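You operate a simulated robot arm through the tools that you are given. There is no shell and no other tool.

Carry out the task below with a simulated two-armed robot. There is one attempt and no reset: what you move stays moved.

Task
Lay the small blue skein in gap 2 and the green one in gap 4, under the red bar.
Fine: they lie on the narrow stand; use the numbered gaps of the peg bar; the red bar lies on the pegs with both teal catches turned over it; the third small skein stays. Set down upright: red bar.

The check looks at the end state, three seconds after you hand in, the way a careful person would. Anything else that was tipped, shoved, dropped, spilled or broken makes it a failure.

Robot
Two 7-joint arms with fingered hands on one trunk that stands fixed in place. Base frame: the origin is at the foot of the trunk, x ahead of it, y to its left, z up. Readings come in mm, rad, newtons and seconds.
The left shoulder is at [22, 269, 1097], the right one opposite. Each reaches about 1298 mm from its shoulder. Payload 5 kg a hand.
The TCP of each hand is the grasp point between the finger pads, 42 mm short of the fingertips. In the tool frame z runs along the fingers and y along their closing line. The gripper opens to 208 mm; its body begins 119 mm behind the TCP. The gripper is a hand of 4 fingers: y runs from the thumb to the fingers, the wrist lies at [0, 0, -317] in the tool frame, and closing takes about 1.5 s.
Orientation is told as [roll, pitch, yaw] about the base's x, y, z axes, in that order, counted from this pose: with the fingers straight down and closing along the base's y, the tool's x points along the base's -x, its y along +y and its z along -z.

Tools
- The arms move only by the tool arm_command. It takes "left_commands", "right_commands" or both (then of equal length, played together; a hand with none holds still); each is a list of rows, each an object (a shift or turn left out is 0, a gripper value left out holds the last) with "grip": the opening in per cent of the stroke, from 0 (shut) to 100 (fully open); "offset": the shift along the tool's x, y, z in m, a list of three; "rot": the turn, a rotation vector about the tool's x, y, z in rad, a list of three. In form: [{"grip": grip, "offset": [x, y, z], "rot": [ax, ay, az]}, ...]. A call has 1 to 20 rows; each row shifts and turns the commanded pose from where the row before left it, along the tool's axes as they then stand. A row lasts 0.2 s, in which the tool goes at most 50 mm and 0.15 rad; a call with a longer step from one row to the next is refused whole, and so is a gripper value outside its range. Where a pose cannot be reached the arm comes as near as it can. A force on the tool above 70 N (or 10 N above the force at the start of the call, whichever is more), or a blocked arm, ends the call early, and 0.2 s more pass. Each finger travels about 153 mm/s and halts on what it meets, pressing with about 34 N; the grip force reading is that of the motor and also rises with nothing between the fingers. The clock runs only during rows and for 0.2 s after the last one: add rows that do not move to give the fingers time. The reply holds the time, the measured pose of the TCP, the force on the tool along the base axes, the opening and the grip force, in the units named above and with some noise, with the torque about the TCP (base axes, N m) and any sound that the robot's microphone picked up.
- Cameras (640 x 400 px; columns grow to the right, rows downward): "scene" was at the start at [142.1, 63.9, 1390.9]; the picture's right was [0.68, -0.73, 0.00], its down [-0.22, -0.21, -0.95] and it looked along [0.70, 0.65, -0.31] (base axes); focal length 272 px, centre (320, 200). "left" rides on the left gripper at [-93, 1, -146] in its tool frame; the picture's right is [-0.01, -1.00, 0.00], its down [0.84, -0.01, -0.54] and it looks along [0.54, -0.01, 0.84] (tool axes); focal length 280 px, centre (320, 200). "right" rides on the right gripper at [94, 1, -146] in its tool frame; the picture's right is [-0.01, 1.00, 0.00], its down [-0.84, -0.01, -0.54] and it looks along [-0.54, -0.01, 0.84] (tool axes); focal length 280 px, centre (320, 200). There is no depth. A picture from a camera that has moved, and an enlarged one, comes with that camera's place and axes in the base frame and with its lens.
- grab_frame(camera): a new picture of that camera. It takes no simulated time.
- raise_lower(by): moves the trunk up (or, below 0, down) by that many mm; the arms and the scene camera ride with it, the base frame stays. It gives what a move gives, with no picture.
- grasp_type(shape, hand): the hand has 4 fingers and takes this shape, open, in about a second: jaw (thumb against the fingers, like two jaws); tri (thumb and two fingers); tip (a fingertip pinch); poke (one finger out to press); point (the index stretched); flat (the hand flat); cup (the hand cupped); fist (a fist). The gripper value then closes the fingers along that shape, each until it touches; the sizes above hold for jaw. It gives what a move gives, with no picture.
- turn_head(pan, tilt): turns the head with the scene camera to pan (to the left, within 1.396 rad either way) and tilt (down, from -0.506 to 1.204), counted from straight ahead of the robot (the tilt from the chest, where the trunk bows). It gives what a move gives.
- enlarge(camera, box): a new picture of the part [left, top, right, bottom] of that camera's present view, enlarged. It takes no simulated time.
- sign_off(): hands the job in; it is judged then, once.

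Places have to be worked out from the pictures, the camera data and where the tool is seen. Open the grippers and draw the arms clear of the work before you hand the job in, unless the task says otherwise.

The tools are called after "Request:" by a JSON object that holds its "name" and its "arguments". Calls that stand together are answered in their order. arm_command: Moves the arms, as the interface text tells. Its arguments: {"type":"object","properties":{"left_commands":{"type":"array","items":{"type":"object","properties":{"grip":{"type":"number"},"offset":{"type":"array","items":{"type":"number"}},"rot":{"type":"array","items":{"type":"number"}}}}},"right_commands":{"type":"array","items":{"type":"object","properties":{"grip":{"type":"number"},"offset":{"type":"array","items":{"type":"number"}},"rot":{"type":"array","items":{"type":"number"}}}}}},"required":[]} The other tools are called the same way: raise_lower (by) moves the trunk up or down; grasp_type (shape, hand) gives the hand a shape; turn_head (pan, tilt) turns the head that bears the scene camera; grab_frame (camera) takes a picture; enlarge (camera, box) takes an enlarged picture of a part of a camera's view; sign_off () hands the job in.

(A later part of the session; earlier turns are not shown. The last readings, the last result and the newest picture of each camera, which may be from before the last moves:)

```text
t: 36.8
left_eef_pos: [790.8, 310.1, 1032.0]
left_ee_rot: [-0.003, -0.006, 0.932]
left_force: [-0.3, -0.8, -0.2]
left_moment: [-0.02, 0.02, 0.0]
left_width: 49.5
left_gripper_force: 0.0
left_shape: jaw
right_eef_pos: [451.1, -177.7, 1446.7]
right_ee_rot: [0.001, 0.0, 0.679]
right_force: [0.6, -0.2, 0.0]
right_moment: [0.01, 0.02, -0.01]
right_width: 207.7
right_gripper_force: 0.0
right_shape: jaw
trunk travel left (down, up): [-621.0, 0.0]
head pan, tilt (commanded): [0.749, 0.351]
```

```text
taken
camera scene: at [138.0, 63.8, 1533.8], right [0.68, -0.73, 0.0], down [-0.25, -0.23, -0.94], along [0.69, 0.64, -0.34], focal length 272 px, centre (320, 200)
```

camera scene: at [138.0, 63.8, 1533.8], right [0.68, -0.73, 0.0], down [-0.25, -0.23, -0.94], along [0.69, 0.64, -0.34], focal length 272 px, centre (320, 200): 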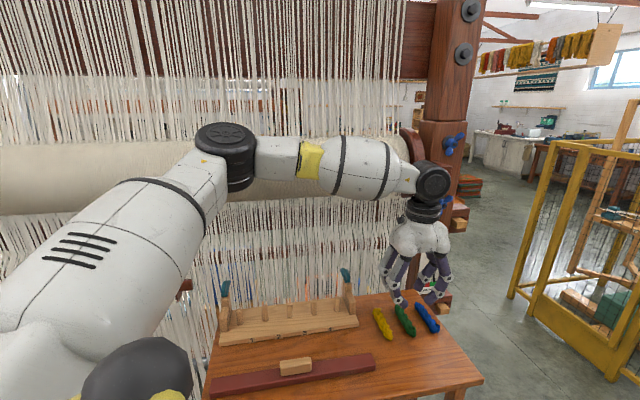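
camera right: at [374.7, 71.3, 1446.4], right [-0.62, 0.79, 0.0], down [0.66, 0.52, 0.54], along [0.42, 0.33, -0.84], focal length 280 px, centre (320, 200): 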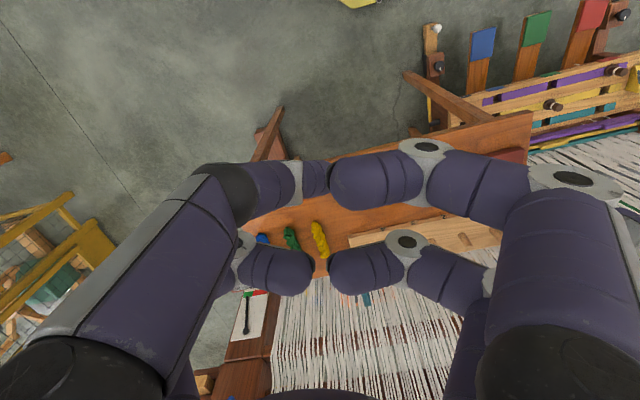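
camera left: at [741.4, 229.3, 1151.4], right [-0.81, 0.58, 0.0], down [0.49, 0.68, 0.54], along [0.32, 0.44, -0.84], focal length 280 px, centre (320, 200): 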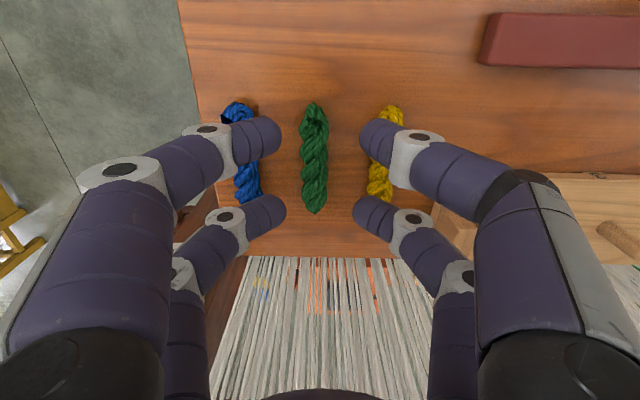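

Back at yaw 0.93 (tool x = -n, y = -t). I try stepping to above the blue skein in this orientation.

Request:
{"name": "arm_command", "arguments": {"left_commands": [{"offset": [-0.0105, -0.0283, 0.014]}, {"offset": [-0.0105, -0.0283, 0.014]}, {"offset": [-0.0105, -0.0283, 0.014]}, {}, {}]}}

Request:
{"name": "grab_frame", "arguments": {"camera": "left"}}

```text
t: 38.0
left_eef_pos: [812.2, 333.4, 1003.2]
left_ee_rot: [-0.007, -0.006, 0.931]
left_force: [0.2, -0.4, -0.4]
left_moment: [-0.01, 0.03, 0.0]
left_width: 50.0
left_gripper_force: 0.0
left_shape: jaw
left hand out of reach, approached as far as the arm can: row 1, 2, 3
right_eef_pos: [450.3, -178.6, 1444.9]
right_ee_rot: [0.001, 0.0, 0.679]
right_force: [1.1, 0.1, -0.2]
right_moment: [-0.02, 0.04, -0.05]
right_width: 208.1
right_gripper_force: 0.0
right_shape: jaw
trunk travel left (down, up): [-621.0, 0.0]
head pan, tilt (commanded): [0.749, 0.351]
```

```text
taken
camera left: at [865.4, 409.9, 1150.6], right [0.81, -0.59, 0.01], down [-0.5, -0.68, 0.54], along [-0.31, -0.44, -0.84], focal length 280 px, centre (320, 200)
```

left: 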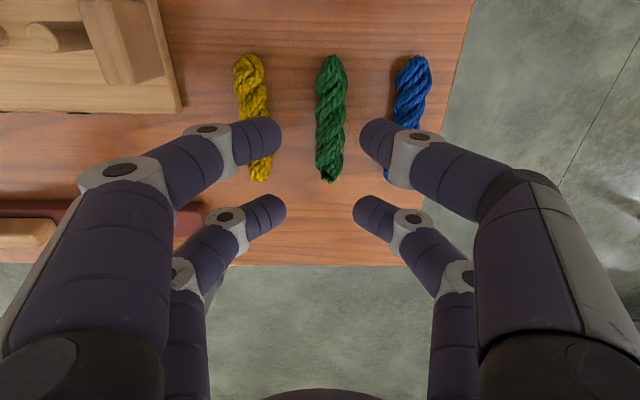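

The vertical hand tops out near t≈450 here. I tilt the hand ~11° so the fingers point outward (+t), which brings the wrist closer, and try again.

Request:
{"name": "arm_command", "arguments": {"left_commands": [{"rot": [0.1, 0, 0]}, {"rot": [0.1, 0, 0]}, {"offset": [0, -0.027, 0]}, {"offset": [0, -0.027, 0]}, {"offset": [0, -0.027, 0]}, {}, {}]}}

```text
t: 39.6
left_eef_pos: [862.5, 294.2, 1022.4]
left_ee_rot: [-0.209, -0.007, 0.931]
left_force: [-0.1, 0.1, 0.3]
left_moment: [0.11, 0.0, 0.03]
left_width: 49.7
left_gripper_force: 0.1
left_shape: jaw
left hand out of reach, approached as far as the arm can: row 5
right_eef_pos: [449.0, -178.8, 1446.8]
right_ee_rot: [0.0, 0.0, 0.679]
right_force: [0.3, 0.4, 1.2]
right_moment: [0.1, -0.04, -0.03]
right_width: 207.9
right_gripper_force: 0.1
right_shape: jaw
trunk travel left (down, up): [-621.0, 0.0]
head pan, tilt (commanded): [0.749, 0.351]
```

The tilt helps: now t≈513, n≈753. I add a slight 5° lean (fingers toward the loom) and step the last ~12 mm in t.

Request:
{"name": "arm_command", "arguments": {"left_commands": [{"rot": [0, -0.09, 0]}, {"offset": [0, -0.006, 0]}, {"offset": [0, -0.006, 0]}, {}, {}]}}

Request:
{"name": "grab_frame", "arguments": {"camera": "left"}}

Request:
{"name": "enlarge", "arguments": {"camera": "scene", "box": [350, 200, 490, 360]}}

```text
t: 40.8
left_eef_pos: [864.7, 296.9, 1026.7]
left_ee_rot: [-0.208, -0.093, 0.948]
left_force: [-0.1, 0.3, -0.8]
left_moment: [-0.03, -0.01, 0.01]
left_width: 49.9
left_gripper_force: 0.1
left_shape: jaw
left hand out of reach, approached as far as the arm can: row 2, 3
right_eef_pos: [450.8, -178.2, 1446.3]
right_ee_rot: [0.002, 0.001, 0.679]
right_force: [0.5, 0.2, -0.2]
right_moment: [0.01, -0.01, 0.01]
right_width: 207.7
right_gripper_force: 0.1
right_shape: jaw
trunk travel left (down, up): [-621.0, 0.0]
head pan, tilt (commanded): [0.749, 0.351]
```

```text
taken
camera left: at [885.2, 379.8, 1178.3], right [0.79, -0.57, 0.21], down [-0.6, -0.66, 0.45], along [-0.12, -0.48, -0.87], focal length 280 px, centre (320, 200)
```

left: 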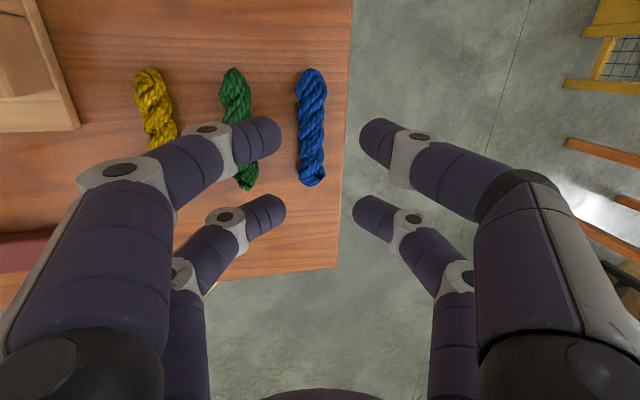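

```text
2.50 times, centred on (420, 280) of scene
camera zoom: at [138.0, 63.7, 1533.8], right [0.68, -0.73, 0.0], down [-0.25, -0.23, -0.94], along [0.69, 0.64, -0.34], focal length 681 px, centre (70, 0)
```

zoom: 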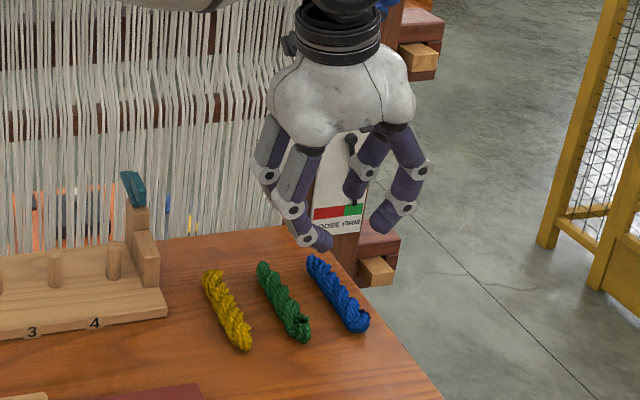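

Lean alone doesn't help further; the limit depends on shoulder height. I lift the hand ~100 mm straight up with the arm and then lower the trunk to ~-50, which also brings the shoulder forward a little.

Request:
{"name": "arm_command", "arguments": {"left_commands": [{"offset": [-0.0029, -0.0066, -0.0325]}, {"offset": [-0.0029, -0.0066, -0.0325]}, {"offset": [-0.0029, -0.0066, -0.0325]}, {}]}}

Request:
{"name": "raise_lower", "arguments": {"by": -176}}

```text
t: 41.8
left_eef_pos: [864.2, 297.6, 1127.1]
left_ee_rot: [-0.203, -0.093, 0.947]
left_force: [1.4, -0.6, -0.8]
left_moment: [-0.01, 0.09, 0.04]
left_width: 49.8
left_gripper_force: 0.0
left_shape: jaw
right_eef_pos: [450.9, -177.9, 1445.1]
right_ee_rot: [-0.001, 0.002, 0.678]
right_force: [0.8, 1.3, -0.8]
right_moment: [-0.03, 0.11, 0.04]
right_width: 208.0
right_gripper_force: 0.0
right_shape: jaw
trunk travel left (down, up): [-621.0, 0.0]
head pan, tilt (commanded): [0.749, 0.351]
```

```text
t: 43.7
left_eef_pos: [863.2, 295.4, 952.2]
left_ee_rot: [-0.204, -0.092, 0.949]
left_force: [-0.4, -0.1, 0.0]
left_moment: [0.04, -0.02, -0.02]
left_width: 49.7
left_gripper_force: 0.1
left_shape: jaw
right_eef_pos: [450.6, -178.1, 1271.1]
right_ee_rot: [0.001, -0.002, 0.679]
right_force: [-0.4, 0.2, -0.4]
right_moment: [0.0, -0.09, -0.02]
right_width: 208.1
right_gripper_force: 0.1
right_shape: jaw
trunk travel left (down, up): [-445.0, 176.0]
head pan, tilt (commanded): [0.749, 0.351]
```

Still above the skeins (tips ≈ z 911). I try the remaining +12 mm in t here.

Request:
{"name": "arm_command", "arguments": {"left_commands": [{"offset": [0, -0.0059, 0.0012]}, {"offset": [0, -0.0059, 0.0012]}, {}, {}]}}

Request:
{"name": "grab_frame", "arguments": {"camera": "left"}}

Request:
{"name": "enlarge", "arguments": {"camera": "scene", "box": [350, 180, 490, 300]}}

```text
t: 44.7
left_eef_pos: [872.1, 290.5, 950.4]
left_ee_rot: [-0.209, -0.091, 0.948]
left_force: [-0.3, 0.7, -0.2]
left_moment: [0.02, -0.04, 0.03]
left_width: 49.9
left_gripper_force: 0.1
left_shape: jaw
right_eef_pos: [450.7, -178.1, 1269.3]
right_ee_rot: [0.001, 0.001, 0.679]
right_force: [-0.3, 0.6, -0.1]
right_moment: [-0.01, 0.04, -0.03]
right_width: 208.0
right_gripper_force: 0.0
right_shape: jaw
trunk travel left (down, up): [-445.0, 176.0]
head pan, tilt (commanded): [0.749, 0.351]
```

```text
taken
camera left: at [892.4, 373.9, 1101.9], right [0.79, -0.57, 0.21], down [-0.6, -0.66, 0.45], along [-0.12, -0.48, -0.87], focal length 280 px, centre (320, 200)
```

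left: 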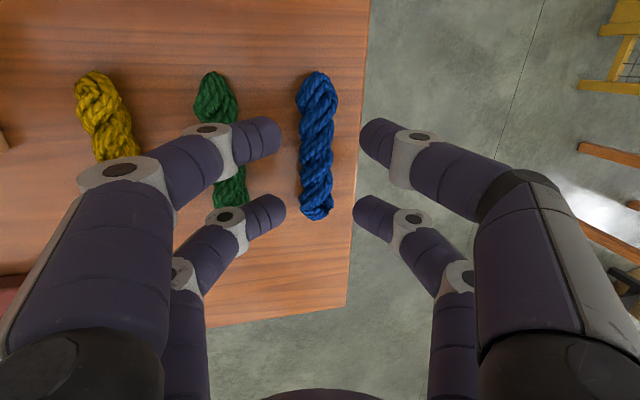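

```text
3.33 times, centred on (420, 240) of scene
camera zoom: at [144.5, 63.8, 1356.8], right [0.68, -0.73, 0.0], down [-0.25, -0.23, -0.94], along [0.69, 0.64, -0.34], focal length 908 px, centre (-13, 67)
```

zoom: 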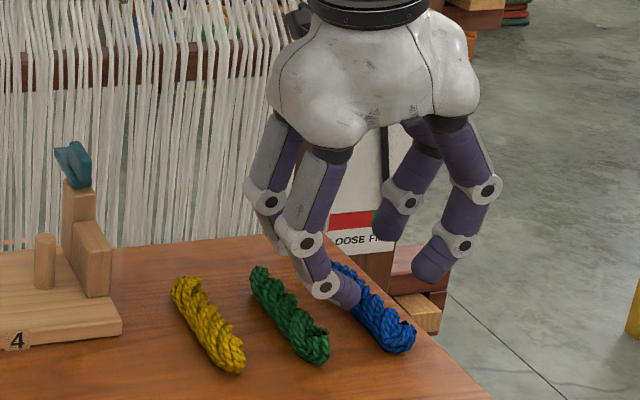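

Now TCP is at t≈523, n≈756; the blue skein sits almost centred between the fingers, at about t≈534, n≈757. I narrow the opening to ~42 mm (so the left finger clears green), shift +5 mm in t and lower 20 mm to check.

Request:
{"name": "arm_command", "arguments": {"left_commands": [{"grip": 20, "offset": [0.001, -0.0049, 0.001]}, {"grip": 20}, {"offset": [0.0009, 0.002, 0.0098]}, {"offset": [0.0009, 0.002, 0.0098]}, {}]}}

Request:
{"name": "grab_frame", "arguments": {"camera": "left"}}

Request:
{"name": "enlarge", "arguments": {"camera": "scene", "box": [370, 210, 470, 290]}}

```text
t: 45.9
left_eef_pos: [871.6, 292.9, 931.4]
left_ee_rot: [-0.207, -0.093, 0.949]
left_force: [0.1, -0.5, -0.1]
left_moment: [-0.03, 0.01, 0.02]
left_width: 42.2
left_gripper_force: 0.0
left_shape: jaw
left hand out of reach, approached as far as the arm can: row 1
right_eef_pos: [449.9, -178.1, 1269.3]
right_ee_rot: [-0.002, 0.0, 0.678]
right_force: [-0.5, 1.2, 0.2]
right_moment: [-0.01, 0.0, -0.03]
right_width: 208.0
right_gripper_force: 0.1
right_shape: jaw
trunk travel left (down, up): [-445.0, 176.0]
head pan, tilt (commanded): [0.749, 0.351]
```

```text
taken
camera left: at [892.7, 374.9, 1082.9], right [0.79, -0.57, 0.2], down [-0.6, -0.66, 0.45], along [-0.12, -0.48, -0.87], focal length 280 px, centre (320, 200)
```

left: 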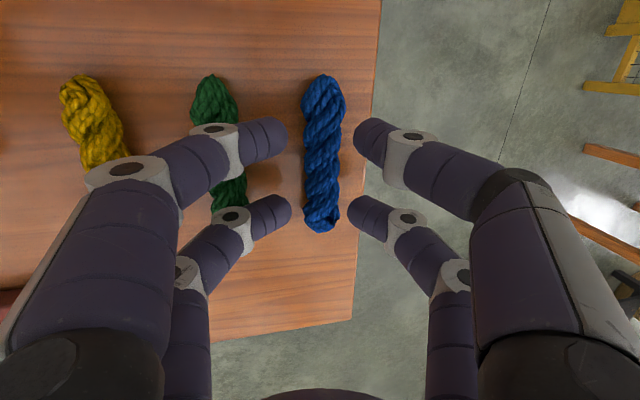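

```text
5.00 times, centred on (420, 250) of scene
camera zoom: at [144.3, 63.8, 1356.8], right [0.68, -0.73, 0.0], down [-0.25, -0.23, -0.94], along [0.69, 0.64, -0.34], focal length 1363 px, centre (-180, -50)
```

zoom: 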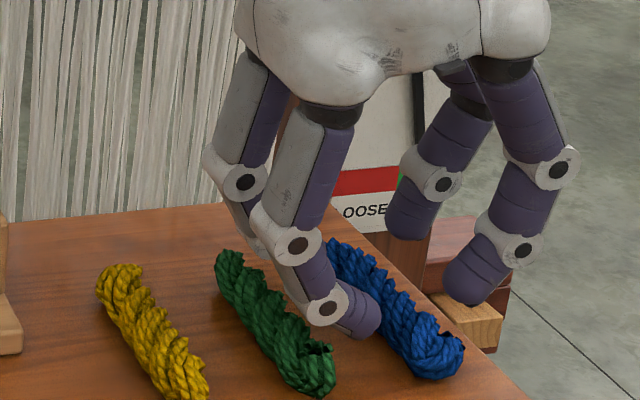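

The reach limit bites again at this height; lowering the shoulder relative to the hand gave more reach before, so I lift the hand 120 mm with the arm and lower the trunk 100 mm.

Request:
{"name": "arm_command", "arguments": {"left_commands": [{"offset": [-0.0035, -0.008, -0.039]}, {"offset": [-0.0035, -0.008, -0.039]}, {"offset": [-0.0035, -0.008, -0.039]}, {}]}}

Request:
{"name": "raise_lower", "arguments": {"by": -100}}

Request:
{"name": "arm_command", "arguments": {"left_commands": [{"offset": [0.0015, -0.0035, 0.0007]}, {"offset": [0.0015, -0.0035, 0.0007]}, {}, {}]}}

```text
t: 46.9
left_eef_pos: [858.7, 300.1, 1041.9]
left_ee_rot: [-0.207, -0.092, 0.948]
left_force: [1.5, 0.1, -0.6]
left_moment: [-0.05, 0.02, 0.0]
left_width: 41.8
left_gripper_force: 0.1
left_shape: jaw
left hand out of reach, approached as far as the arm can: row 2, 3
right_eef_pos: [451.1, -178.6, 1269.4]
right_ee_rot: [0.0, 0.0, 0.679]
right_force: [-0.2, -0.6, -0.2]
right_moment: [-0.02, 0.06, 0.01]
right_width: 207.9
right_gripper_force: 0.0
right_shape: jaw
trunk travel left (down, up): [-445.0, 176.0]
head pan, tilt (commanded): [0.749, 0.351]
```

```text
t: 48.3
left_eef_pos: [857.2, 299.9, 947.4]
left_ee_rot: [-0.207, -0.092, 0.948]
left_force: [-0.3, -1.1, 1.3]
left_moment: [0.03, -0.06, 0.01]
left_width: 41.9
left_gripper_force: 0.1
left_shape: jaw
right_eef_pos: [448.6, -178.3, 1171.6]
right_ee_rot: [-0.001, -0.001, 0.677]
right_force: [-0.7, 0.0, 0.5]
right_moment: [0.01, -0.11, -0.01]
right_width: 208.1
right_gripper_force: 0.0
right_shape: jaw
trunk travel left (down, up): [-345.0, 276.0]
head pan, tilt (commanded): [0.749, 0.351]
```

```text
t: 49.3
left_eef_pos: [860.6, 292.8, 944.0]
left_ee_rot: [-0.205, -0.094, 0.948]
left_force: [-0.1, 0.0, 0.4]
left_moment: [-0.02, 0.03, -0.01]
left_width: 41.7
left_gripper_force: 0.1
left_shape: jaw
right_eef_pos: [450.4, -178.2, 1170.0]
right_ee_rot: [0.0, 0.0, 0.681]
right_force: [0.2, 0.3, -0.1]
right_moment: [-0.03, 0.02, 0.02]
right_width: 207.8
right_gripper_force: 0.2
right_shape: jaw
trunk travel left (down, up): [-345.0, 276.0]
head pan, tilt (commanded): [0.749, 0.351]
```

Reach is best with the hand ~130 mm below the shoulder. Taking green first is smarter: it needs little tilt, and afterwards blue has a free left side. I raise the trunk 86 mm, undo the lean, reduce the tilt to ~0.08 rad and move over green (t≈457).

Request:
{"name": "raise_lower", "arguments": {"by": 86}}

Request:
{"name": "arm_command", "arguments": {"left_commands": [{"grip": 21, "rot": [0, 0.09, 0]}, {"rot": [-0.127, 0, 0]}, {"offset": [-0.001, 0.0289, -0.0023]}, {"offset": [-0.001, 0.0289, -0.0023]}, {}, {}]}}

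Request:
{"name": "grab_frame", "arguments": {"camera": "left"}}

```text
t: 50.5
left_eef_pos: [856.7, 294.1, 1047.2]
left_ee_rot: [-0.223, -0.106, 0.95]
left_force: [0.0, 0.1, -0.9]
left_moment: [0.01, 0.02, -0.03]
left_width: 41.6
left_gripper_force: 0.0
left_shape: jaw
right_eef_pos: [451.5, -178.6, 1254.2]
right_ee_rot: [0.001, 0.001, 0.68]
right_force: [1.1, -0.1, -0.5]
right_moment: [-0.02, 0.11, 0.01]
right_width: 207.7
right_gripper_force: 0.2
right_shape: jaw
trunk travel left (down, up): [-431.0, 190.0]
head pan, tilt (commanded): [0.749, 0.351]
```

```text
t: 51.9
left_eef_pos: [809.4, 331.5, 1040.6]
left_ee_rot: [-0.223, -0.017, 0.93]
left_force: [-0.4, -0.5, 0.8]
left_moment: [-0.02, 0.02, -0.02]
left_width: 43.4
left_gripper_force: 0.0
left_shape: jaw
left hand out of reach, approached as far as the arm can: row 2
right_eef_pos: [450.2, -179.3, 1255.4]
right_ee_rot: [0.0, 0.001, 0.679]
right_force: [-0.4, 0.0, 0.4]
right_moment: [0.02, -0.04, -0.01]
right_width: 207.9
right_gripper_force: 0.0
right_shape: jaw
trunk travel left (down, up): [-431.0, 190.0]
head pan, tilt (commanded): [0.749, 0.351]
```

```text
taken
camera left: at [837.8, 424.6, 1185.8], right [0.79, -0.57, 0.22], down [-0.6, -0.62, 0.51], along [-0.16, -0.54, -0.83], focal length 280 px, centre (320, 200)
```

left: 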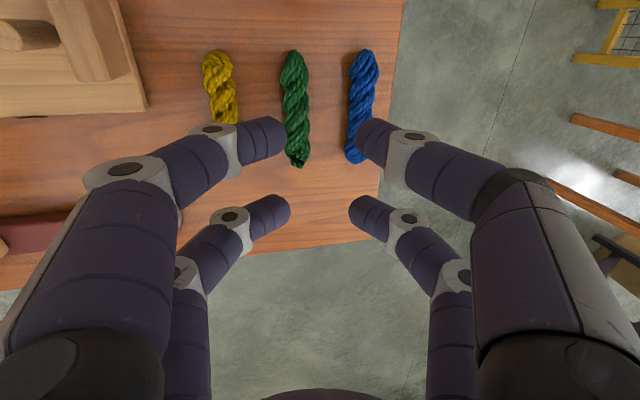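

The tilt reduction was refused at the far position; I now descend 50 mm and apply it here (t≈449).

Request:
{"name": "arm_command", "arguments": {"left_commands": [{"offset": [0, 0.0055, 0.0244]}, {"offset": [0, 0.0055, 0.0244]}, {"rot": [-0.07, 0, 0]}, {"rot": [-0.07, 0, 0]}, {}, {}]}}

Request:
{"name": "grab_frame", "arguments": {"camera": "left"}}

```text
t: 53.3
left_eef_pos: [811.1, 331.3, 991.2]
left_ee_rot: [-0.083, -0.017, 0.93]
left_force: [0.3, 0.5, 0.0]
left_moment: [-0.03, 0.07, 0.01]
left_width: 43.3
left_gripper_force: 0.0
left_shape: jaw
right_eef_pos: [450.1, -179.7, 1256.6]
right_ee_rot: [-0.001, 0.001, 0.679]
right_force: [0.4, 0.6, 0.3]
right_moment: [-0.02, 0.06, 0.01]
right_width: 208.0
right_gripper_force: 0.1
right_shape: jaw
trunk travel left (down, up): [-431.0, 190.0]
head pan, tilt (commanded): [0.749, 0.351]
```

```text
taken
camera left: at [855.4, 412.4, 1139.1], right [0.81, -0.59, 0.08], down [-0.54, -0.66, 0.52], along [-0.25, -0.47, -0.85], focal length 280 px, centre (320, 200)
```

left: 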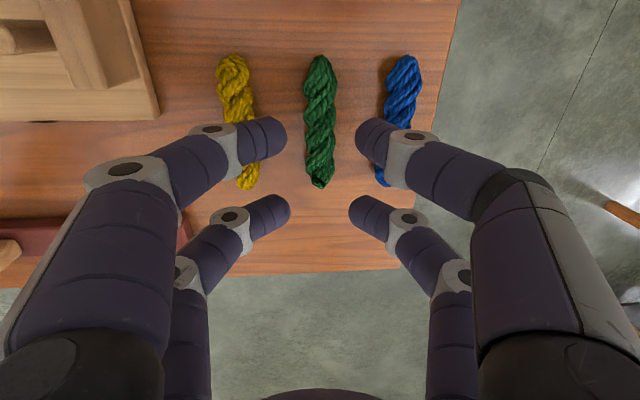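

Green is at about t≈460, n≈757 while the hand is at t≈450, n≈752. I shift and descend to z≈935 and check.

Request:
{"name": "arm_command", "arguments": {"left_commands": [{"offset": [-0.0017, -0.0008, 0.0188]}, {"offset": [-0.0017, -0.0008, 0.0188]}, {"offset": [-0.0017, -0.0008, 0.0188]}, {}, {}]}}

Request:
{"name": "grab_frame", "arguments": {"camera": "left"}}

Request:
{"name": "enlarge", "arguments": {"camera": "scene", "box": [360, 200, 470, 290]}}

```text
t: 54.5
left_eef_pos: [820.9, 330.1, 935.7]
left_ee_rot: [-0.085, -0.017, 0.932]
left_force: [-0.2, -0.3, 0.7]
left_moment: [0.02, 0.03, 0.0]
left_width: 43.4
left_gripper_force: 0.1
left_shape: jaw
right_eef_pos: [452.1, -178.5, 1256.5]
right_ee_rot: [0.0, 0.0, 0.679]
right_force: [-0.6, -0.1, 0.4]
right_moment: [0.0, 0.01, 0.02]
right_width: 207.7
right_gripper_force: 0.1
right_shape: jaw
trunk travel left (down, up): [-431.0, 190.0]
head pan, tilt (commanded): [0.749, 0.351]
```

```text
taken
camera left: at [863.9, 411.1, 1082.9], right [0.81, -0.59, 0.08], down [-0.54, -0.66, 0.52], along [-0.25, -0.47, -0.85], focal length 280 px, centre (320, 200)
```

left: 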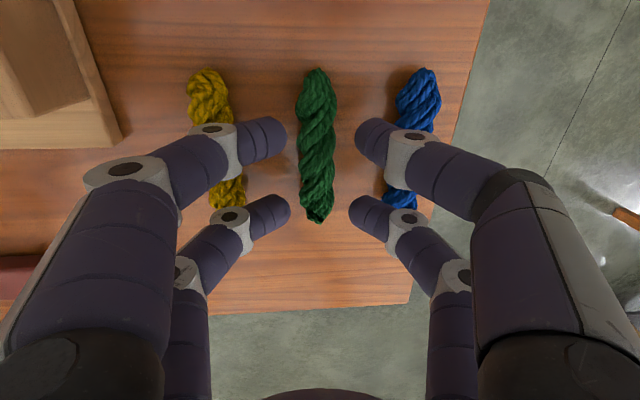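

```text
4.44 times, centred on (415, 245) of scene
camera zoom: at [146.1, 63.9, 1342.4], right [0.68, -0.73, 0.0], down [-0.25, -0.23, -0.94], along [0.69, 0.64, -0.34], focal length 1211 px, centre (-102, 0)
```

zoom: 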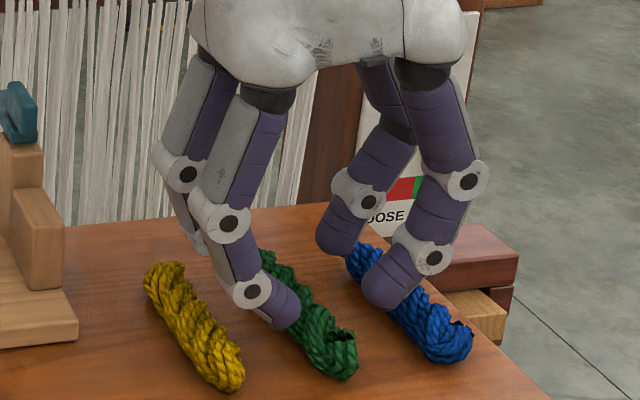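

Green is centred between the fingers in both directions. I descend the last ~24 mm to z≈911.

Request:
{"name": "arm_command", "arguments": {"left_commands": [{"offset": [0, 0.001, 0.0122]}, {"offset": [0, 0.001, 0.0122]}, {}, {}]}}

Request:
{"name": "enlarge", "arguments": {"camera": "scene", "box": [360, 200, 470, 290]}}

Request:
{"name": "grab_frame", "arguments": {"camera": "left"}}

```text
t: 55.5
left_eef_pos: [821.0, 331.2, 912.7]
left_ee_rot: [-0.086, -0.019, 0.93]
left_force: [3.0, -2.1, 9.8]
left_moment: [0.21, 0.49, 0.04]
left_width: 43.1
left_gripper_force: 0.0
left_shape: jaw
right_eef_pos: [450.0, -178.8, 1256.4]
right_ee_rot: [0.001, 0.0, 0.679]
right_force: [1.1, -1.0, -0.6]
right_moment: [0.05, 0.04, -0.02]
right_width: 207.8
right_gripper_force: 0.1
right_shape: jaw
trunk travel left (down, up): [-431.0, 190.0]
head pan, tilt (commanded): [0.749, 0.351]
```

```text
4.44 times, centred on (415, 245) of scene
camera zoom: at [145.6, 63.4, 1342.7], right [0.68, -0.73, 0.0], down [-0.25, -0.23, -0.94], along [0.69, 0.64, -0.34], focal length 1211 px, centre (-102, 0)
```

zoom: 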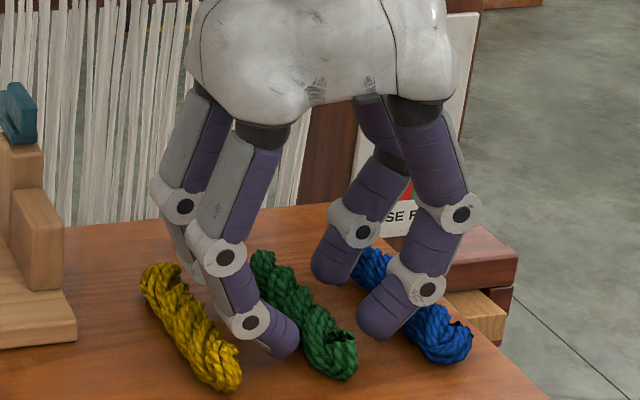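

```text
taken
camera left: at [864.2, 411.7, 1060.2], right [0.81, -0.59, 0.09], down [-0.54, -0.66, 0.52], along [-0.25, -0.47, -0.85], focal length 280 px, centre (320, 200)
```

left: 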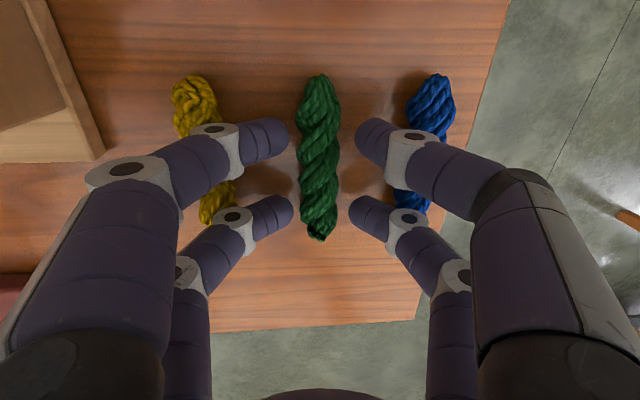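

There's ~10 N upward with a moment pointing to the left side: the left finger is touching the yellow skein. I lift straight off at once.

Request:
{"name": "arm_command", "arguments": {"left_commands": [{"offset": [0, -0.001, -0.0125]}, {"offset": [0, -0.001, -0.0125]}, {}]}}

Request:
{"name": "enlarge", "arguments": {"camera": "scene", "box": [360, 200, 470, 290]}}

Request:
{"name": "grab_frame", "arguments": {"camera": "left"}}

```text
t: 56.3
left_eef_pos: [820.8, 330.0, 935.0]
left_ee_rot: [-0.083, -0.017, 0.929]
left_force: [-0.6, -0.2, -0.6]
left_moment: [0.0, 0.02, -0.01]
left_width: 43.3
left_gripper_force: 0.0
left_shape: jaw
right_eef_pos: [449.3, -177.9, 1255.9]
right_ee_rot: [0.0, 0.0, 0.68]
right_force: [-0.9, -0.2, -1.3]
right_moment: [0.0, 0.0, 0.02]
right_width: 208.1
right_gripper_force: 0.1
right_shape: jaw
trunk travel left (down, up): [-431.0, 190.0]
head pan, tilt (commanded): [0.749, 0.351]
```

```text
4.44 times, centred on (415, 245) of scene
camera zoom: at [145.8, 63.7, 1342.5], right [0.68, -0.73, 0.0], down [-0.25, -0.23, -0.94], along [0.69, 0.64, -0.34], focal length 1211 px, centre (-102, 0)
```

zoom: 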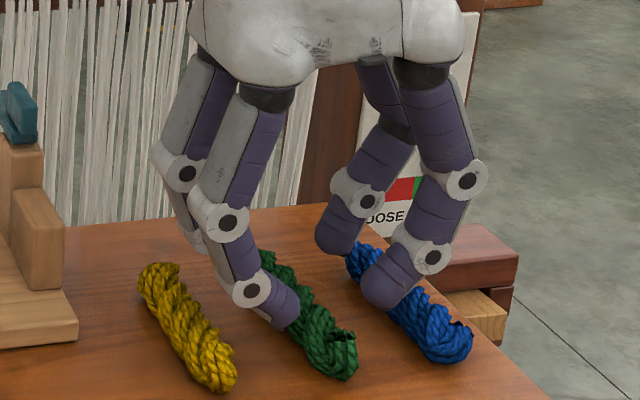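

```text
taken
camera left: at [864.1, 411.9, 1083.2], right [0.81, -0.59, 0.08], down [-0.54, -0.66, 0.52], along [-0.25, -0.47, -0.85], focal length 280 px, centre (320, 200)
```

left: 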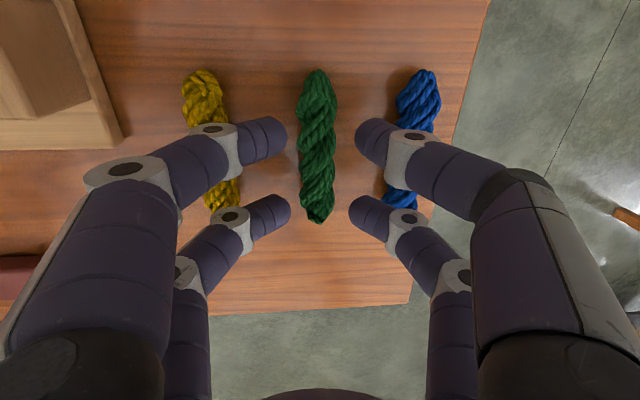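

Yellow shifted only about 4 mm and is now clear. I reduce the tilt, narrow the opening to ~38 mm, shift ~3 mm to the right, then check before descending.

Request:
{"name": "arm_command", "arguments": {"left_commands": [{"grip": 18, "rot": [-0.04, 0, 0]}, {"offset": [0, -0.0035, 0]}, {}, {}]}}

Request:
{"name": "grab_frame", "arguments": {"camera": "left"}}

```text
t: 57.3
left_eef_pos: [823.9, 329.6, 936.6]
left_ee_rot: [-0.042, -0.017, 0.931]
left_force: [0.0, -0.3, 0.7]
left_moment: [0.02, 0.06, -0.01]
left_width: 37.9
left_gripper_force: 0.0
left_shape: jaw
right_eef_pos: [450.5, -178.6, 1255.5]
right_ee_rot: [0.001, 0.001, 0.68]
right_force: [0.3, 0.0, 1.0]
right_moment: [0.02, 0.03, 0.0]
right_width: 207.8
right_gripper_force: 0.2
right_shape: jaw
trunk travel left (down, up): [-431.0, 190.0]
head pan, tilt (commanded): [0.749, 0.351]
```

```text
taken
camera left: at [872.8, 406.2, 1084.1], right [0.81, -0.59, 0.04], down [-0.52, -0.68, 0.52], along [-0.28, -0.45, -0.85], focal length 280 px, centre (320, 200)
```

left: 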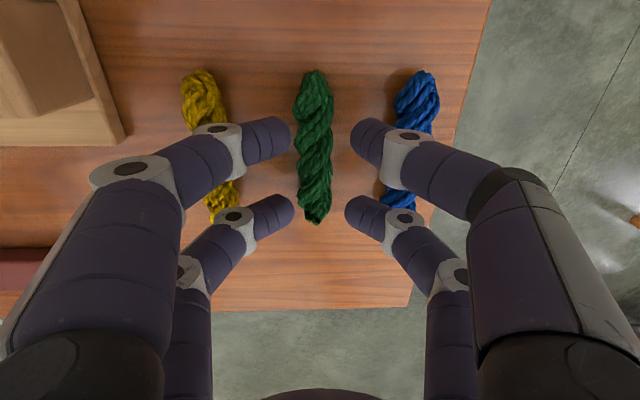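

Green measures t≈461 and sits within the fingers. I descend 14 mm first, watching the force.

Request:
{"name": "arm_command", "arguments": {"left_commands": [{"offset": [0, 0.0003, 0.007]}, {"offset": [0, 0.0003, 0.007]}, {}]}}

Request:
{"name": "enlarge", "arguments": {"camera": "scene", "box": [370, 220, 450, 285]}}

Request:
{"name": "grab_frame", "arguments": {"camera": "left"}}

```text
t: 58.1
left_eef_pos: [824.2, 329.8, 921.6]
left_ee_rot: [-0.044, -0.018, 0.931]
left_force: [-0.9, -0.2, -0.4]
left_moment: [-0.01, 0.0, -0.02]
left_width: 37.9
left_gripper_force: 0.1
left_shape: jaw
right_eef_pos: [451.1, -178.1, 1256.1]
right_ee_rot: [0.0, 0.001, 0.679]
right_force: [-0.1, 0.4, 0.1]
right_moment: [0.02, 0.03, 0.01]
right_width: 207.9
right_gripper_force: 0.2
right_shape: jaw
trunk travel left (down, up): [-431.0, 190.0]
head pan, tilt (commanded): [0.749, 0.351]
```

```text
6.15 times, centred on (410, 252) of scene
camera zoom: at [145.9, 63.8, 1342.5], right [0.68, -0.73, 0.0], down [-0.25, -0.23, -0.94], along [0.69, 0.64, -0.34], focal length 1677 px, centre (-234, -123)
```

zoom: 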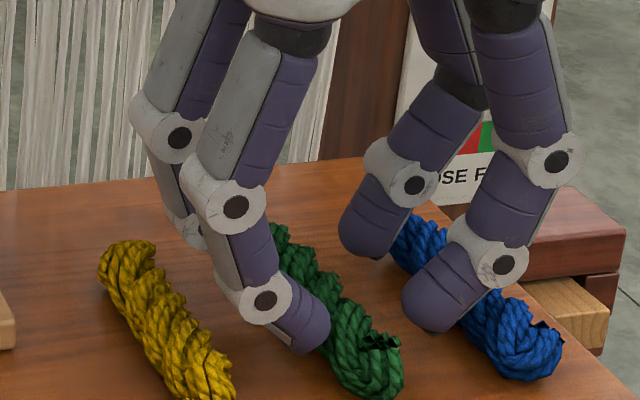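

```text
taken
camera left: at [872.5, 406.6, 1069.4], right [0.81, -0.59, 0.04], down [-0.52, -0.68, 0.52], along [-0.28, -0.45, -0.85], focal length 280 px, centre (320, 200)
```

left: 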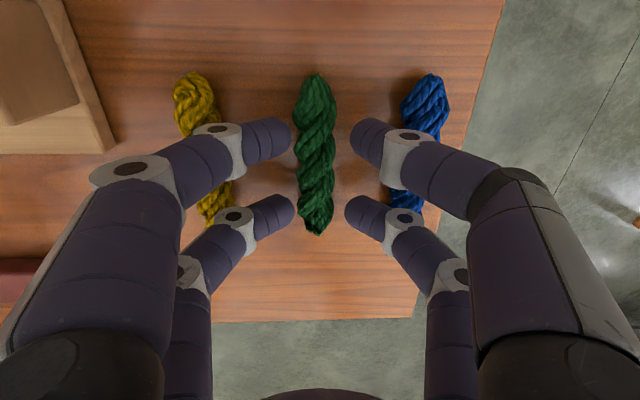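

No contact yet. I descend the final ~10 mm in two small steps.

Request:
{"name": "arm_command", "arguments": {"left_commands": [{"offset": [0, 0.0002, 0.005]}, {"offset": [0, 0.0002, 0.005]}, {}]}}

Request:
{"name": "enlarge", "arguments": {"camera": "scene", "box": [370, 220, 450, 285]}}

```text
t: 58.9
left_eef_pos: [822.6, 328.5, 911.8]
left_ee_rot: [-0.045, -0.018, 0.93]
left_force: [0.2, 0.5, -0.2]
left_moment: [0.01, -0.02, -0.02]
left_width: 37.8
left_gripper_force: 0.1
left_shape: jaw
right_eef_pos: [449.3, -178.8, 1256.4]
right_ee_rot: [0.0, -0.002, 0.678]
right_force: [-0.1, 1.0, 0.0]
right_moment: [0.05, -0.02, 0.01]
right_width: 208.1
right_gripper_force: 0.0
right_shape: jaw
trunk travel left (down, up): [-431.0, 190.0]
head pan, tilt (commanded): [0.749, 0.351]
```

```text
6.15 times, centred on (410, 252) of scene
camera zoom: at [145.9, 63.8, 1342.5], right [0.68, -0.73, 0.0], down [-0.25, -0.23, -0.94], along [0.69, 0.64, -0.34], focal length 1677 px, centre (-234, -123)
```

zoom: 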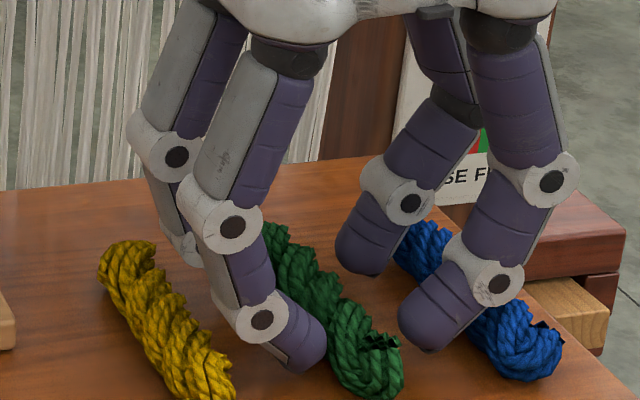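

Clear of yellow with no load. I go 2 mm lower and close on the green skein.

Request:
{"name": "arm_command", "arguments": {"left_commands": [{"offset": [0, 0, 0.002]}, {"grip": 5}, {"grip": 5}, {"grip": 5}, {"grip": 5}, {"grip": 5}]}}

Request:
{"name": "enlarge", "arguments": {"camera": "scene", "box": [370, 220, 450, 285]}}

Request:
{"name": "grab_frame", "arguments": {"camera": "left"}}

```text
t: 60.3
left_eef_pos: [824.0, 329.0, 910.6]
left_ee_rot: [-0.045, -0.017, 0.93]
left_force: [0.1, 0.0, -0.4]
left_moment: [0.01, 0.0, -0.01]
left_width: 23.5
left_gripper_force: 33.9
left_shape: jaw
right_eef_pos: [449.9, -178.2, 1256.2]
right_ee_rot: [0.001, 0.0, 0.678]
right_force: [0.1, 0.3, -0.4]
right_moment: [-0.01, -0.01, 0.0]
right_width: 208.0
right_gripper_force: 0.0
right_shape: jaw
trunk travel left (down, up): [-431.0, 190.0]
head pan, tilt (commanded): [0.749, 0.351]
```

```text
6.15 times, centred on (410, 252) of scene
camera zoom: at [145.9, 63.8, 1342.5], right [0.68, -0.73, 0.0], down [-0.25, -0.23, -0.94], along [0.69, 0.64, -0.34], focal length 1677 px, centre (-234, -123)
```

zoom: 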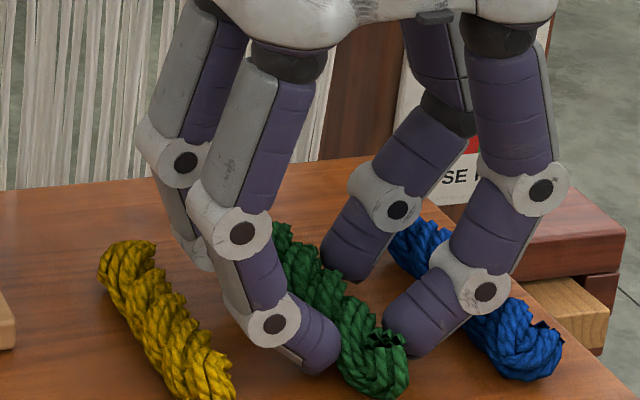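

```text
taken
camera left: at [872.3, 406.8, 1057.3], right [0.81, -0.59, 0.04], down [-0.52, -0.68, 0.52], along [-0.28, -0.45, -0.85], focal length 280 px, centre (320, 200)
```

left: 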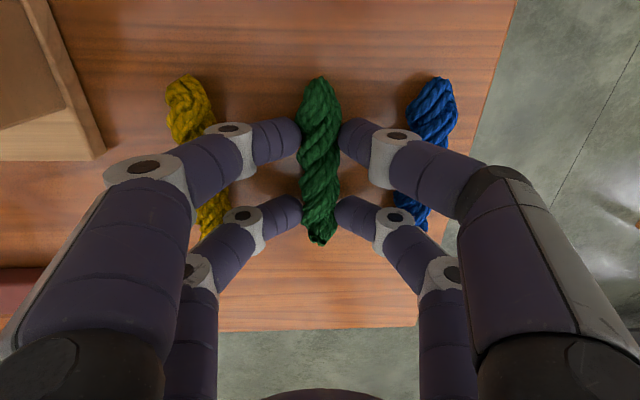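

Gripped at 23.5 mm with 34 N. I lift 40 mm and check the hold.

Request:
{"name": "arm_command", "arguments": {"left_commands": [{"offset": [0, 0, -0.01]}, {"offset": [0, 0, -0.015]}, {"offset": [0, 0, -0.015]}, {}]}}

Request:
{"name": "enlarge", "arguments": {"camera": "scene", "box": [360, 190, 470, 285]}}

Request:
{"name": "grab_frame", "arguments": {"camera": "left"}}

```text
t: 61.3
left_eef_pos: [821.2, 329.6, 949.0]
left_ee_rot: [-0.045, -0.017, 0.929]
left_force: [0.0, 0.3, 0.1]
left_moment: [-0.01, 0.01, -0.01]
left_width: 23.3
left_gripper_force: 34.1
left_shape: jaw
right_eef_pos: [450.8, -178.8, 1256.1]
right_ee_rot: [0.0, 0.0, 0.678]
right_force: [0.5, -0.1, -0.2]
right_moment: [0.01, 0.02, -0.02]
right_width: 208.1
right_gripper_force: 0.0
right_shape: jaw
trunk travel left (down, up): [-431.0, 190.0]
head pan, tilt (commanded): [0.749, 0.351]
```

```text
4.21 times, centred on (415, 238) of scene
camera zoom: at [146.1, 63.9, 1342.4], right [0.68, -0.73, 0.0], down [-0.25, -0.23, -0.94], along [0.69, 0.64, -0.34], focal length 1148 px, centre (-80, 42)
```

zoom: 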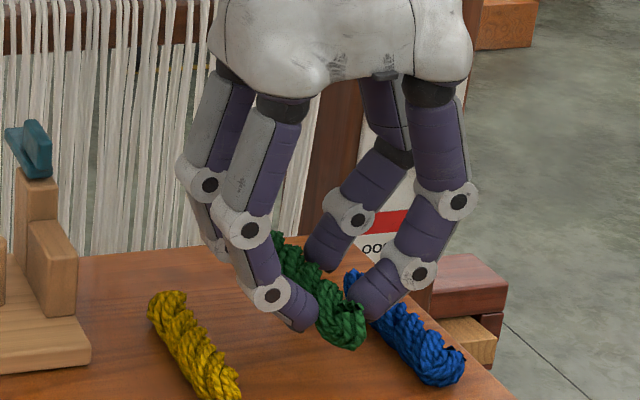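

```text
taken
camera left: at [870.2, 407.1, 1097.3], right [0.81, -0.59, 0.04], down [-0.52, -0.68, 0.52], along [-0.28, -0.45, -0.85], focal length 280 px, centre (320, 200)
```

left: 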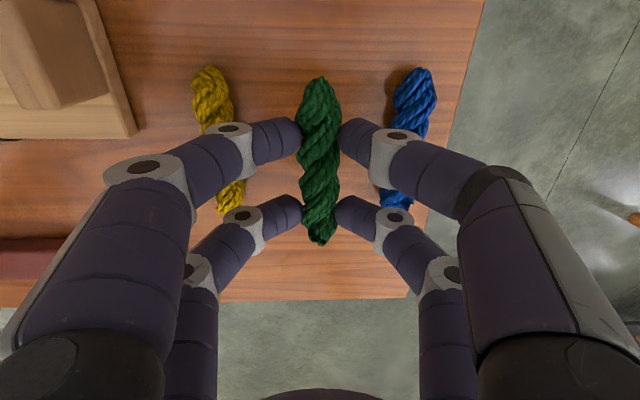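

Firm hold, and blue and yellow are undisturbed. I lift further while moving back toward the peg bar (staying in front of it), then flip the wrist so the camera and bulk stay away from the warp.

Request:
{"name": "arm_command", "arguments": {"left_commands": [{"offset": [0, 0.012, -0.02]}, {"offset": [0, 0.022, -0.022]}, {"offset": [0, 0.022, -0.022]}, {"offset": [0, 0.022, -0.022]}, {"offset": [0, 0.022, -0.022]}, {"offset": [0, 0.022, -0.022]}, {"offset": [0, 0.022, -0.022]}, {}]}}

```text
t: 63.1
left_eef_pos: [699.0, 416.1, 1094.5]
left_ee_rot: [-0.044, -0.017, 0.931]
left_force: [0.1, -1.7, 0.5]
left_moment: [-0.01, 0.01, 0.0]
left_width: 23.7
left_gripper_force: 34.2
left_shape: jaw
right_eef_pos: [451.3, -179.9, 1255.1]
right_ee_rot: [0.0, 0.0, 0.68]
right_force: [0.5, -0.2, -1.0]
right_moment: [0.01, 0.04, -0.01]
right_width: 208.2
right_gripper_force: 0.3
right_shape: jaw
trunk travel left (down, up): [-431.0, 190.0]
head pan, tilt (commanded): [0.749, 0.351]
```

Carried to t≈310, n≈752, z≈1094 with the grip intact. I level the hand and rotate it half a turn about the vertical.

Request:
{"name": "arm_command", "arguments": {"left_commands": [{"rot": [-0.045, 0.017, 0]}, {"rot": [0, 0, 0.143]}, {"rot": [0, 0, 0.143]}, {"rot": [0, 0, 0.143]}, {"rot": [0, 0, 0.143]}, {"rot": [0, 0, 0.143]}, {"rot": [0, 0, 0.143]}, {"rot": [0, 0, 0.143]}, {"rot": [0, 0, 0.143]}, {"rot": [0, 0, 0.143]}, {"rot": [0, 0, 0.143]}, {"rot": [0, 0, 0.143]}]}}

Request:
{"name": "arm_command", "arguments": {"left_commands": [{"rot": [0, 0, 0.143]}, {"rot": [0, 0, 0.143]}, {"rot": [0, 0, 0.143]}, {"rot": [0, 0, 0.143]}, {"rot": [0, 0, 0.143]}, {"rot": [0, 0, 0.143]}, {"rot": [0, 0, 0.143]}, {"rot": [0, 0, 0.143]}, {"rot": [0, 0, 0.143]}, {"rot": [0, 0, 0.143]}, {"rot": [0, 0, 0.143]}, {}]}}

Request:
{"name": "grab_frame", "arguments": {"camera": "left"}}

Request:
{"name": "grab_frame", "arguments": {"camera": "scene"}}

```text
t: 65.7
left_eef_pos: [701.0, 417.0, 1096.1]
left_ee_rot: [0.004, 0.002, -0.645]
left_force: [0.3, -0.8, -0.3]
left_moment: [0.01, -0.01, 0.03]
left_width: 23.3
left_gripper_force: 34.2
left_shape: jaw
right_eef_pos: [450.0, -178.5, 1255.6]
right_ee_rot: [0.0, -0.001, 0.679]
right_force: [0.1, -0.2, -0.1]
right_moment: [-0.02, 0.02, 0.01]
right_width: 207.6
right_gripper_force: 0.2
right_shape: jaw
trunk travel left (down, up): [-431.0, 190.0]
head pan, tilt (commanded): [0.749, 0.351]
```

```text
t: 68.3
left_eef_pos: [704.2, 419.5, 1088.6]
left_ee_rot: [-0.006, -0.004, -2.216]
left_force: [3.6, -0.5, -7.2]
left_moment: [0.0, 0.55, -0.01]
left_width: 23.2
left_gripper_force: 34.0
left_shape: jaw
right_eef_pos: [452.1, -176.5, 1253.9]
right_ee_rot: [0.0, 0.002, 0.677]
right_force: [0.4, 1.0, 1.4]
right_moment: [-0.1, 0.07, 0.0]
right_width: 207.8
right_gripper_force: 0.1
right_shape: jaw
trunk travel left (down, up): [-431.0, 190.0]
head pan, tilt (commanded): [0.749, 0.351]
```

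```text
taken
camera left: at [649.2, 343.3, 1235.3], right [-0.81, 0.59, 0.01], down [0.5, 0.68, 0.54], along [0.31, 0.44, -0.84], focal length 280 px, centre (320, 200)
```

left: 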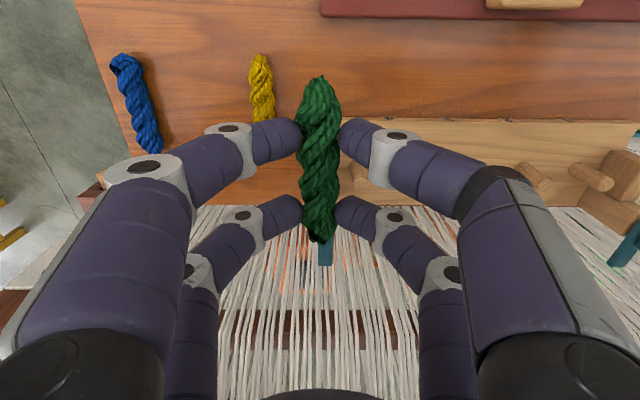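

```text
taken
camera scene: at [148.4, 65.4, 1341.7], right [0.68, -0.73, 0.0], down [-0.25, -0.23, -0.94], along [0.69, 0.64, -0.34], focal length 272 px, centre (320, 200)
```

scene: 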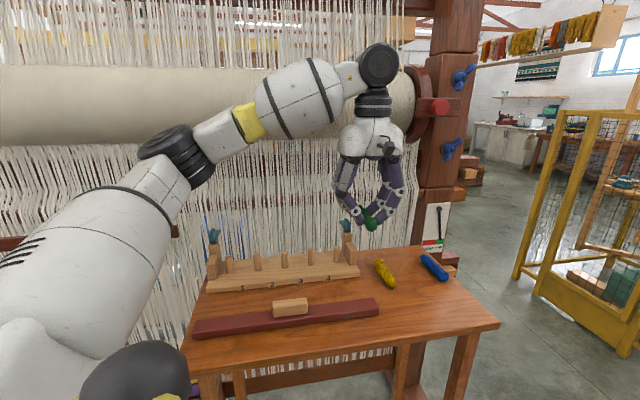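

The readings show a −7 N pull and a slight pose error – something on the arm or hand is probably touching the big cloth roll. I back the hand off toward the robot by 40 mm and compare.

Request:
{"name": "arm_command", "arguments": {"left_commands": [{"offset": [-0.02, 0, 0]}, {"offset": [-0.02, 0, 0]}, {}]}}

Request:
{"name": "enlarge", "arguments": {"camera": "scene", "box": [300, 20, 480, 160]}}

```text
t: 69.1
left_eef_pos: [676.7, 385.1, 1093.6]
left_ee_rot: [-0.002, 0.002, -2.214]
left_force: [0.9, 0.1, -1.5]
left_moment: [-0.05, 0.14, 0.0]
left_width: 23.6
left_gripper_force: 33.2
left_shape: jaw
right_eef_pos: [450.7, -179.3, 1256.1]
right_ee_rot: [0.002, 0.002, 0.681]
right_force: [1.2, 0.3, -1.4]
right_moment: [-0.01, 0.16, -0.01]
right_width: 208.1
right_gripper_force: 0.0
right_shape: jaw
trunk travel left (down, up): [-431.0, 190.0]
head pan, tilt (commanded): [0.749, 0.351]
```

```text
2.86 times, centred on (390, 90) of scene
camera zoom: at [147.0, 63.9, 1342.3], right [0.68, -0.73, 0.0], down [-0.25, -0.23, -0.94], along [0.69, 0.64, -0.34], focal length 779 px, centre (120, 514)
```

zoom: 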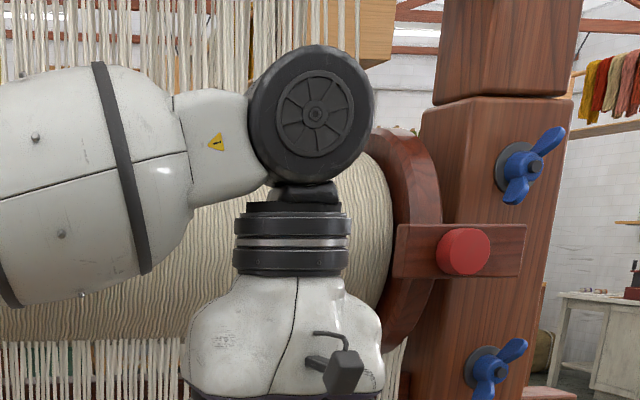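

Force is back near zero, so the wrist had brushed the cloth roll (roughly n≈810–815 front, z≈1230–1440). I measure the roll from two camera heights before going near the pegs.

Request:
{"name": "enlarge", "arguments": {"camera": "scene", "box": [370, 40, 480, 150]}}

Request:
{"name": "raise_lower", "arguments": {"by": -100}}

Request:
{"name": "enlarge", "arguments": {"camera": "scene", "box": [370, 0, 480, 110]}}

```text
3.64 times, centred on (425, 95) of scene
camera zoom: at [147.0, 63.9, 1342.3], right [0.68, -0.73, 0.0], down [-0.25, -0.23, -0.94], along [0.69, 0.64, -0.34], focal length 991 px, centre (-62, 582)
```

zoom: 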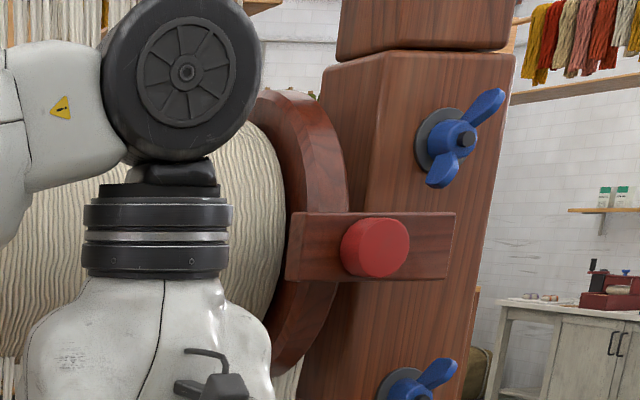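

```text
t: 70.4
left_eef_pos: [675.5, 385.1, 996.8]
left_ee_rot: [0.0, 0.001, -2.214]
left_force: [-0.5, -0.3, 0.2]
left_moment: [-0.02, -0.07, 0.0]
left_width: 23.2
left_gripper_force: 34.6
left_shape: jaw
right_eef_pos: [449.2, -178.1, 1156.2]
right_ee_rot: [0.0, -0.002, 0.679]
right_force: [-1.2, 0.0, -0.1]
right_moment: [0.01, -0.12, -0.02]
right_width: 208.2
right_gripper_force: 0.0
right_shape: jaw
trunk travel left (down, up): [-331.0, 290.0]
head pan, tilt (commanded): [0.749, 0.351]
```

```text
3.64 times, centred on (425, 55) of scene
camera zoom: at [164.1, 63.8, 1239.6], right [0.68, -0.73, 0.0], down [-0.25, -0.23, -0.94], along [0.69, 0.64, -0.34], focal length 991 px, centre (-62, 727)
```

zoom: 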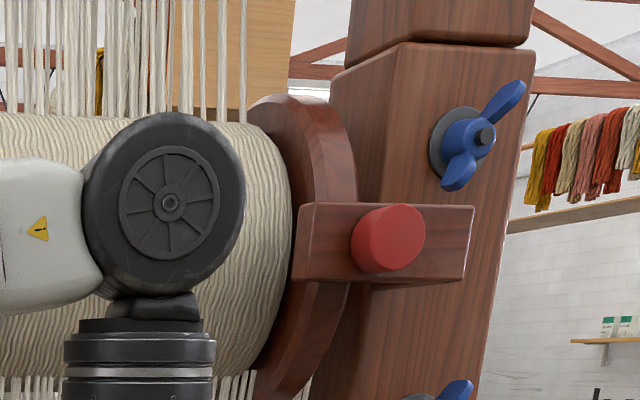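

I need the roll's silhouette more exactly; I take an enlarged view of its unobstructed part here and again from a different trunk height.

Request:
{"name": "enlarge", "arguments": {"camera": "scene", "box": [200, 0, 440, 150]}}

Request:
{"name": "enlarge", "arguments": {"camera": "scene", "box": [0, 0, 240, 150]}}

```text
2.67 times, centred on (320, 75) of scene
camera zoom: at [164.1, 63.8, 1239.6], right [0.68, -0.73, 0.0], down [-0.25, -0.23, -0.94], along [0.69, 0.64, -0.34], focal length 727 px, centre (320, 533)
```

zoom: 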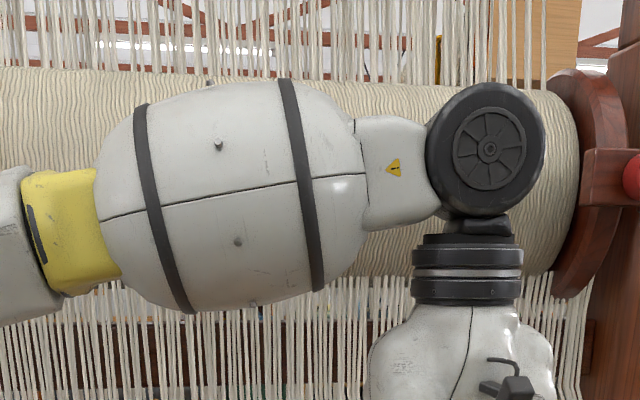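

```text
2.67 times, centred on (120, 75) of scene
camera zoom: at [164.1, 63.8, 1239.6], right [0.68, -0.73, 0.0], down [-0.25, -0.23, -0.94], along [0.69, 0.64, -0.34], focal length 727 px, centre (853, 533)
```

zoom: 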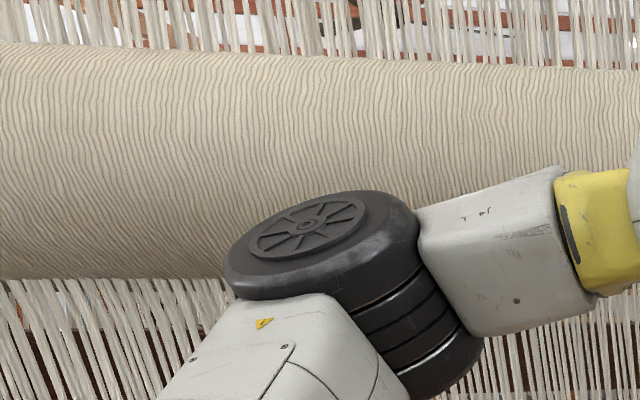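

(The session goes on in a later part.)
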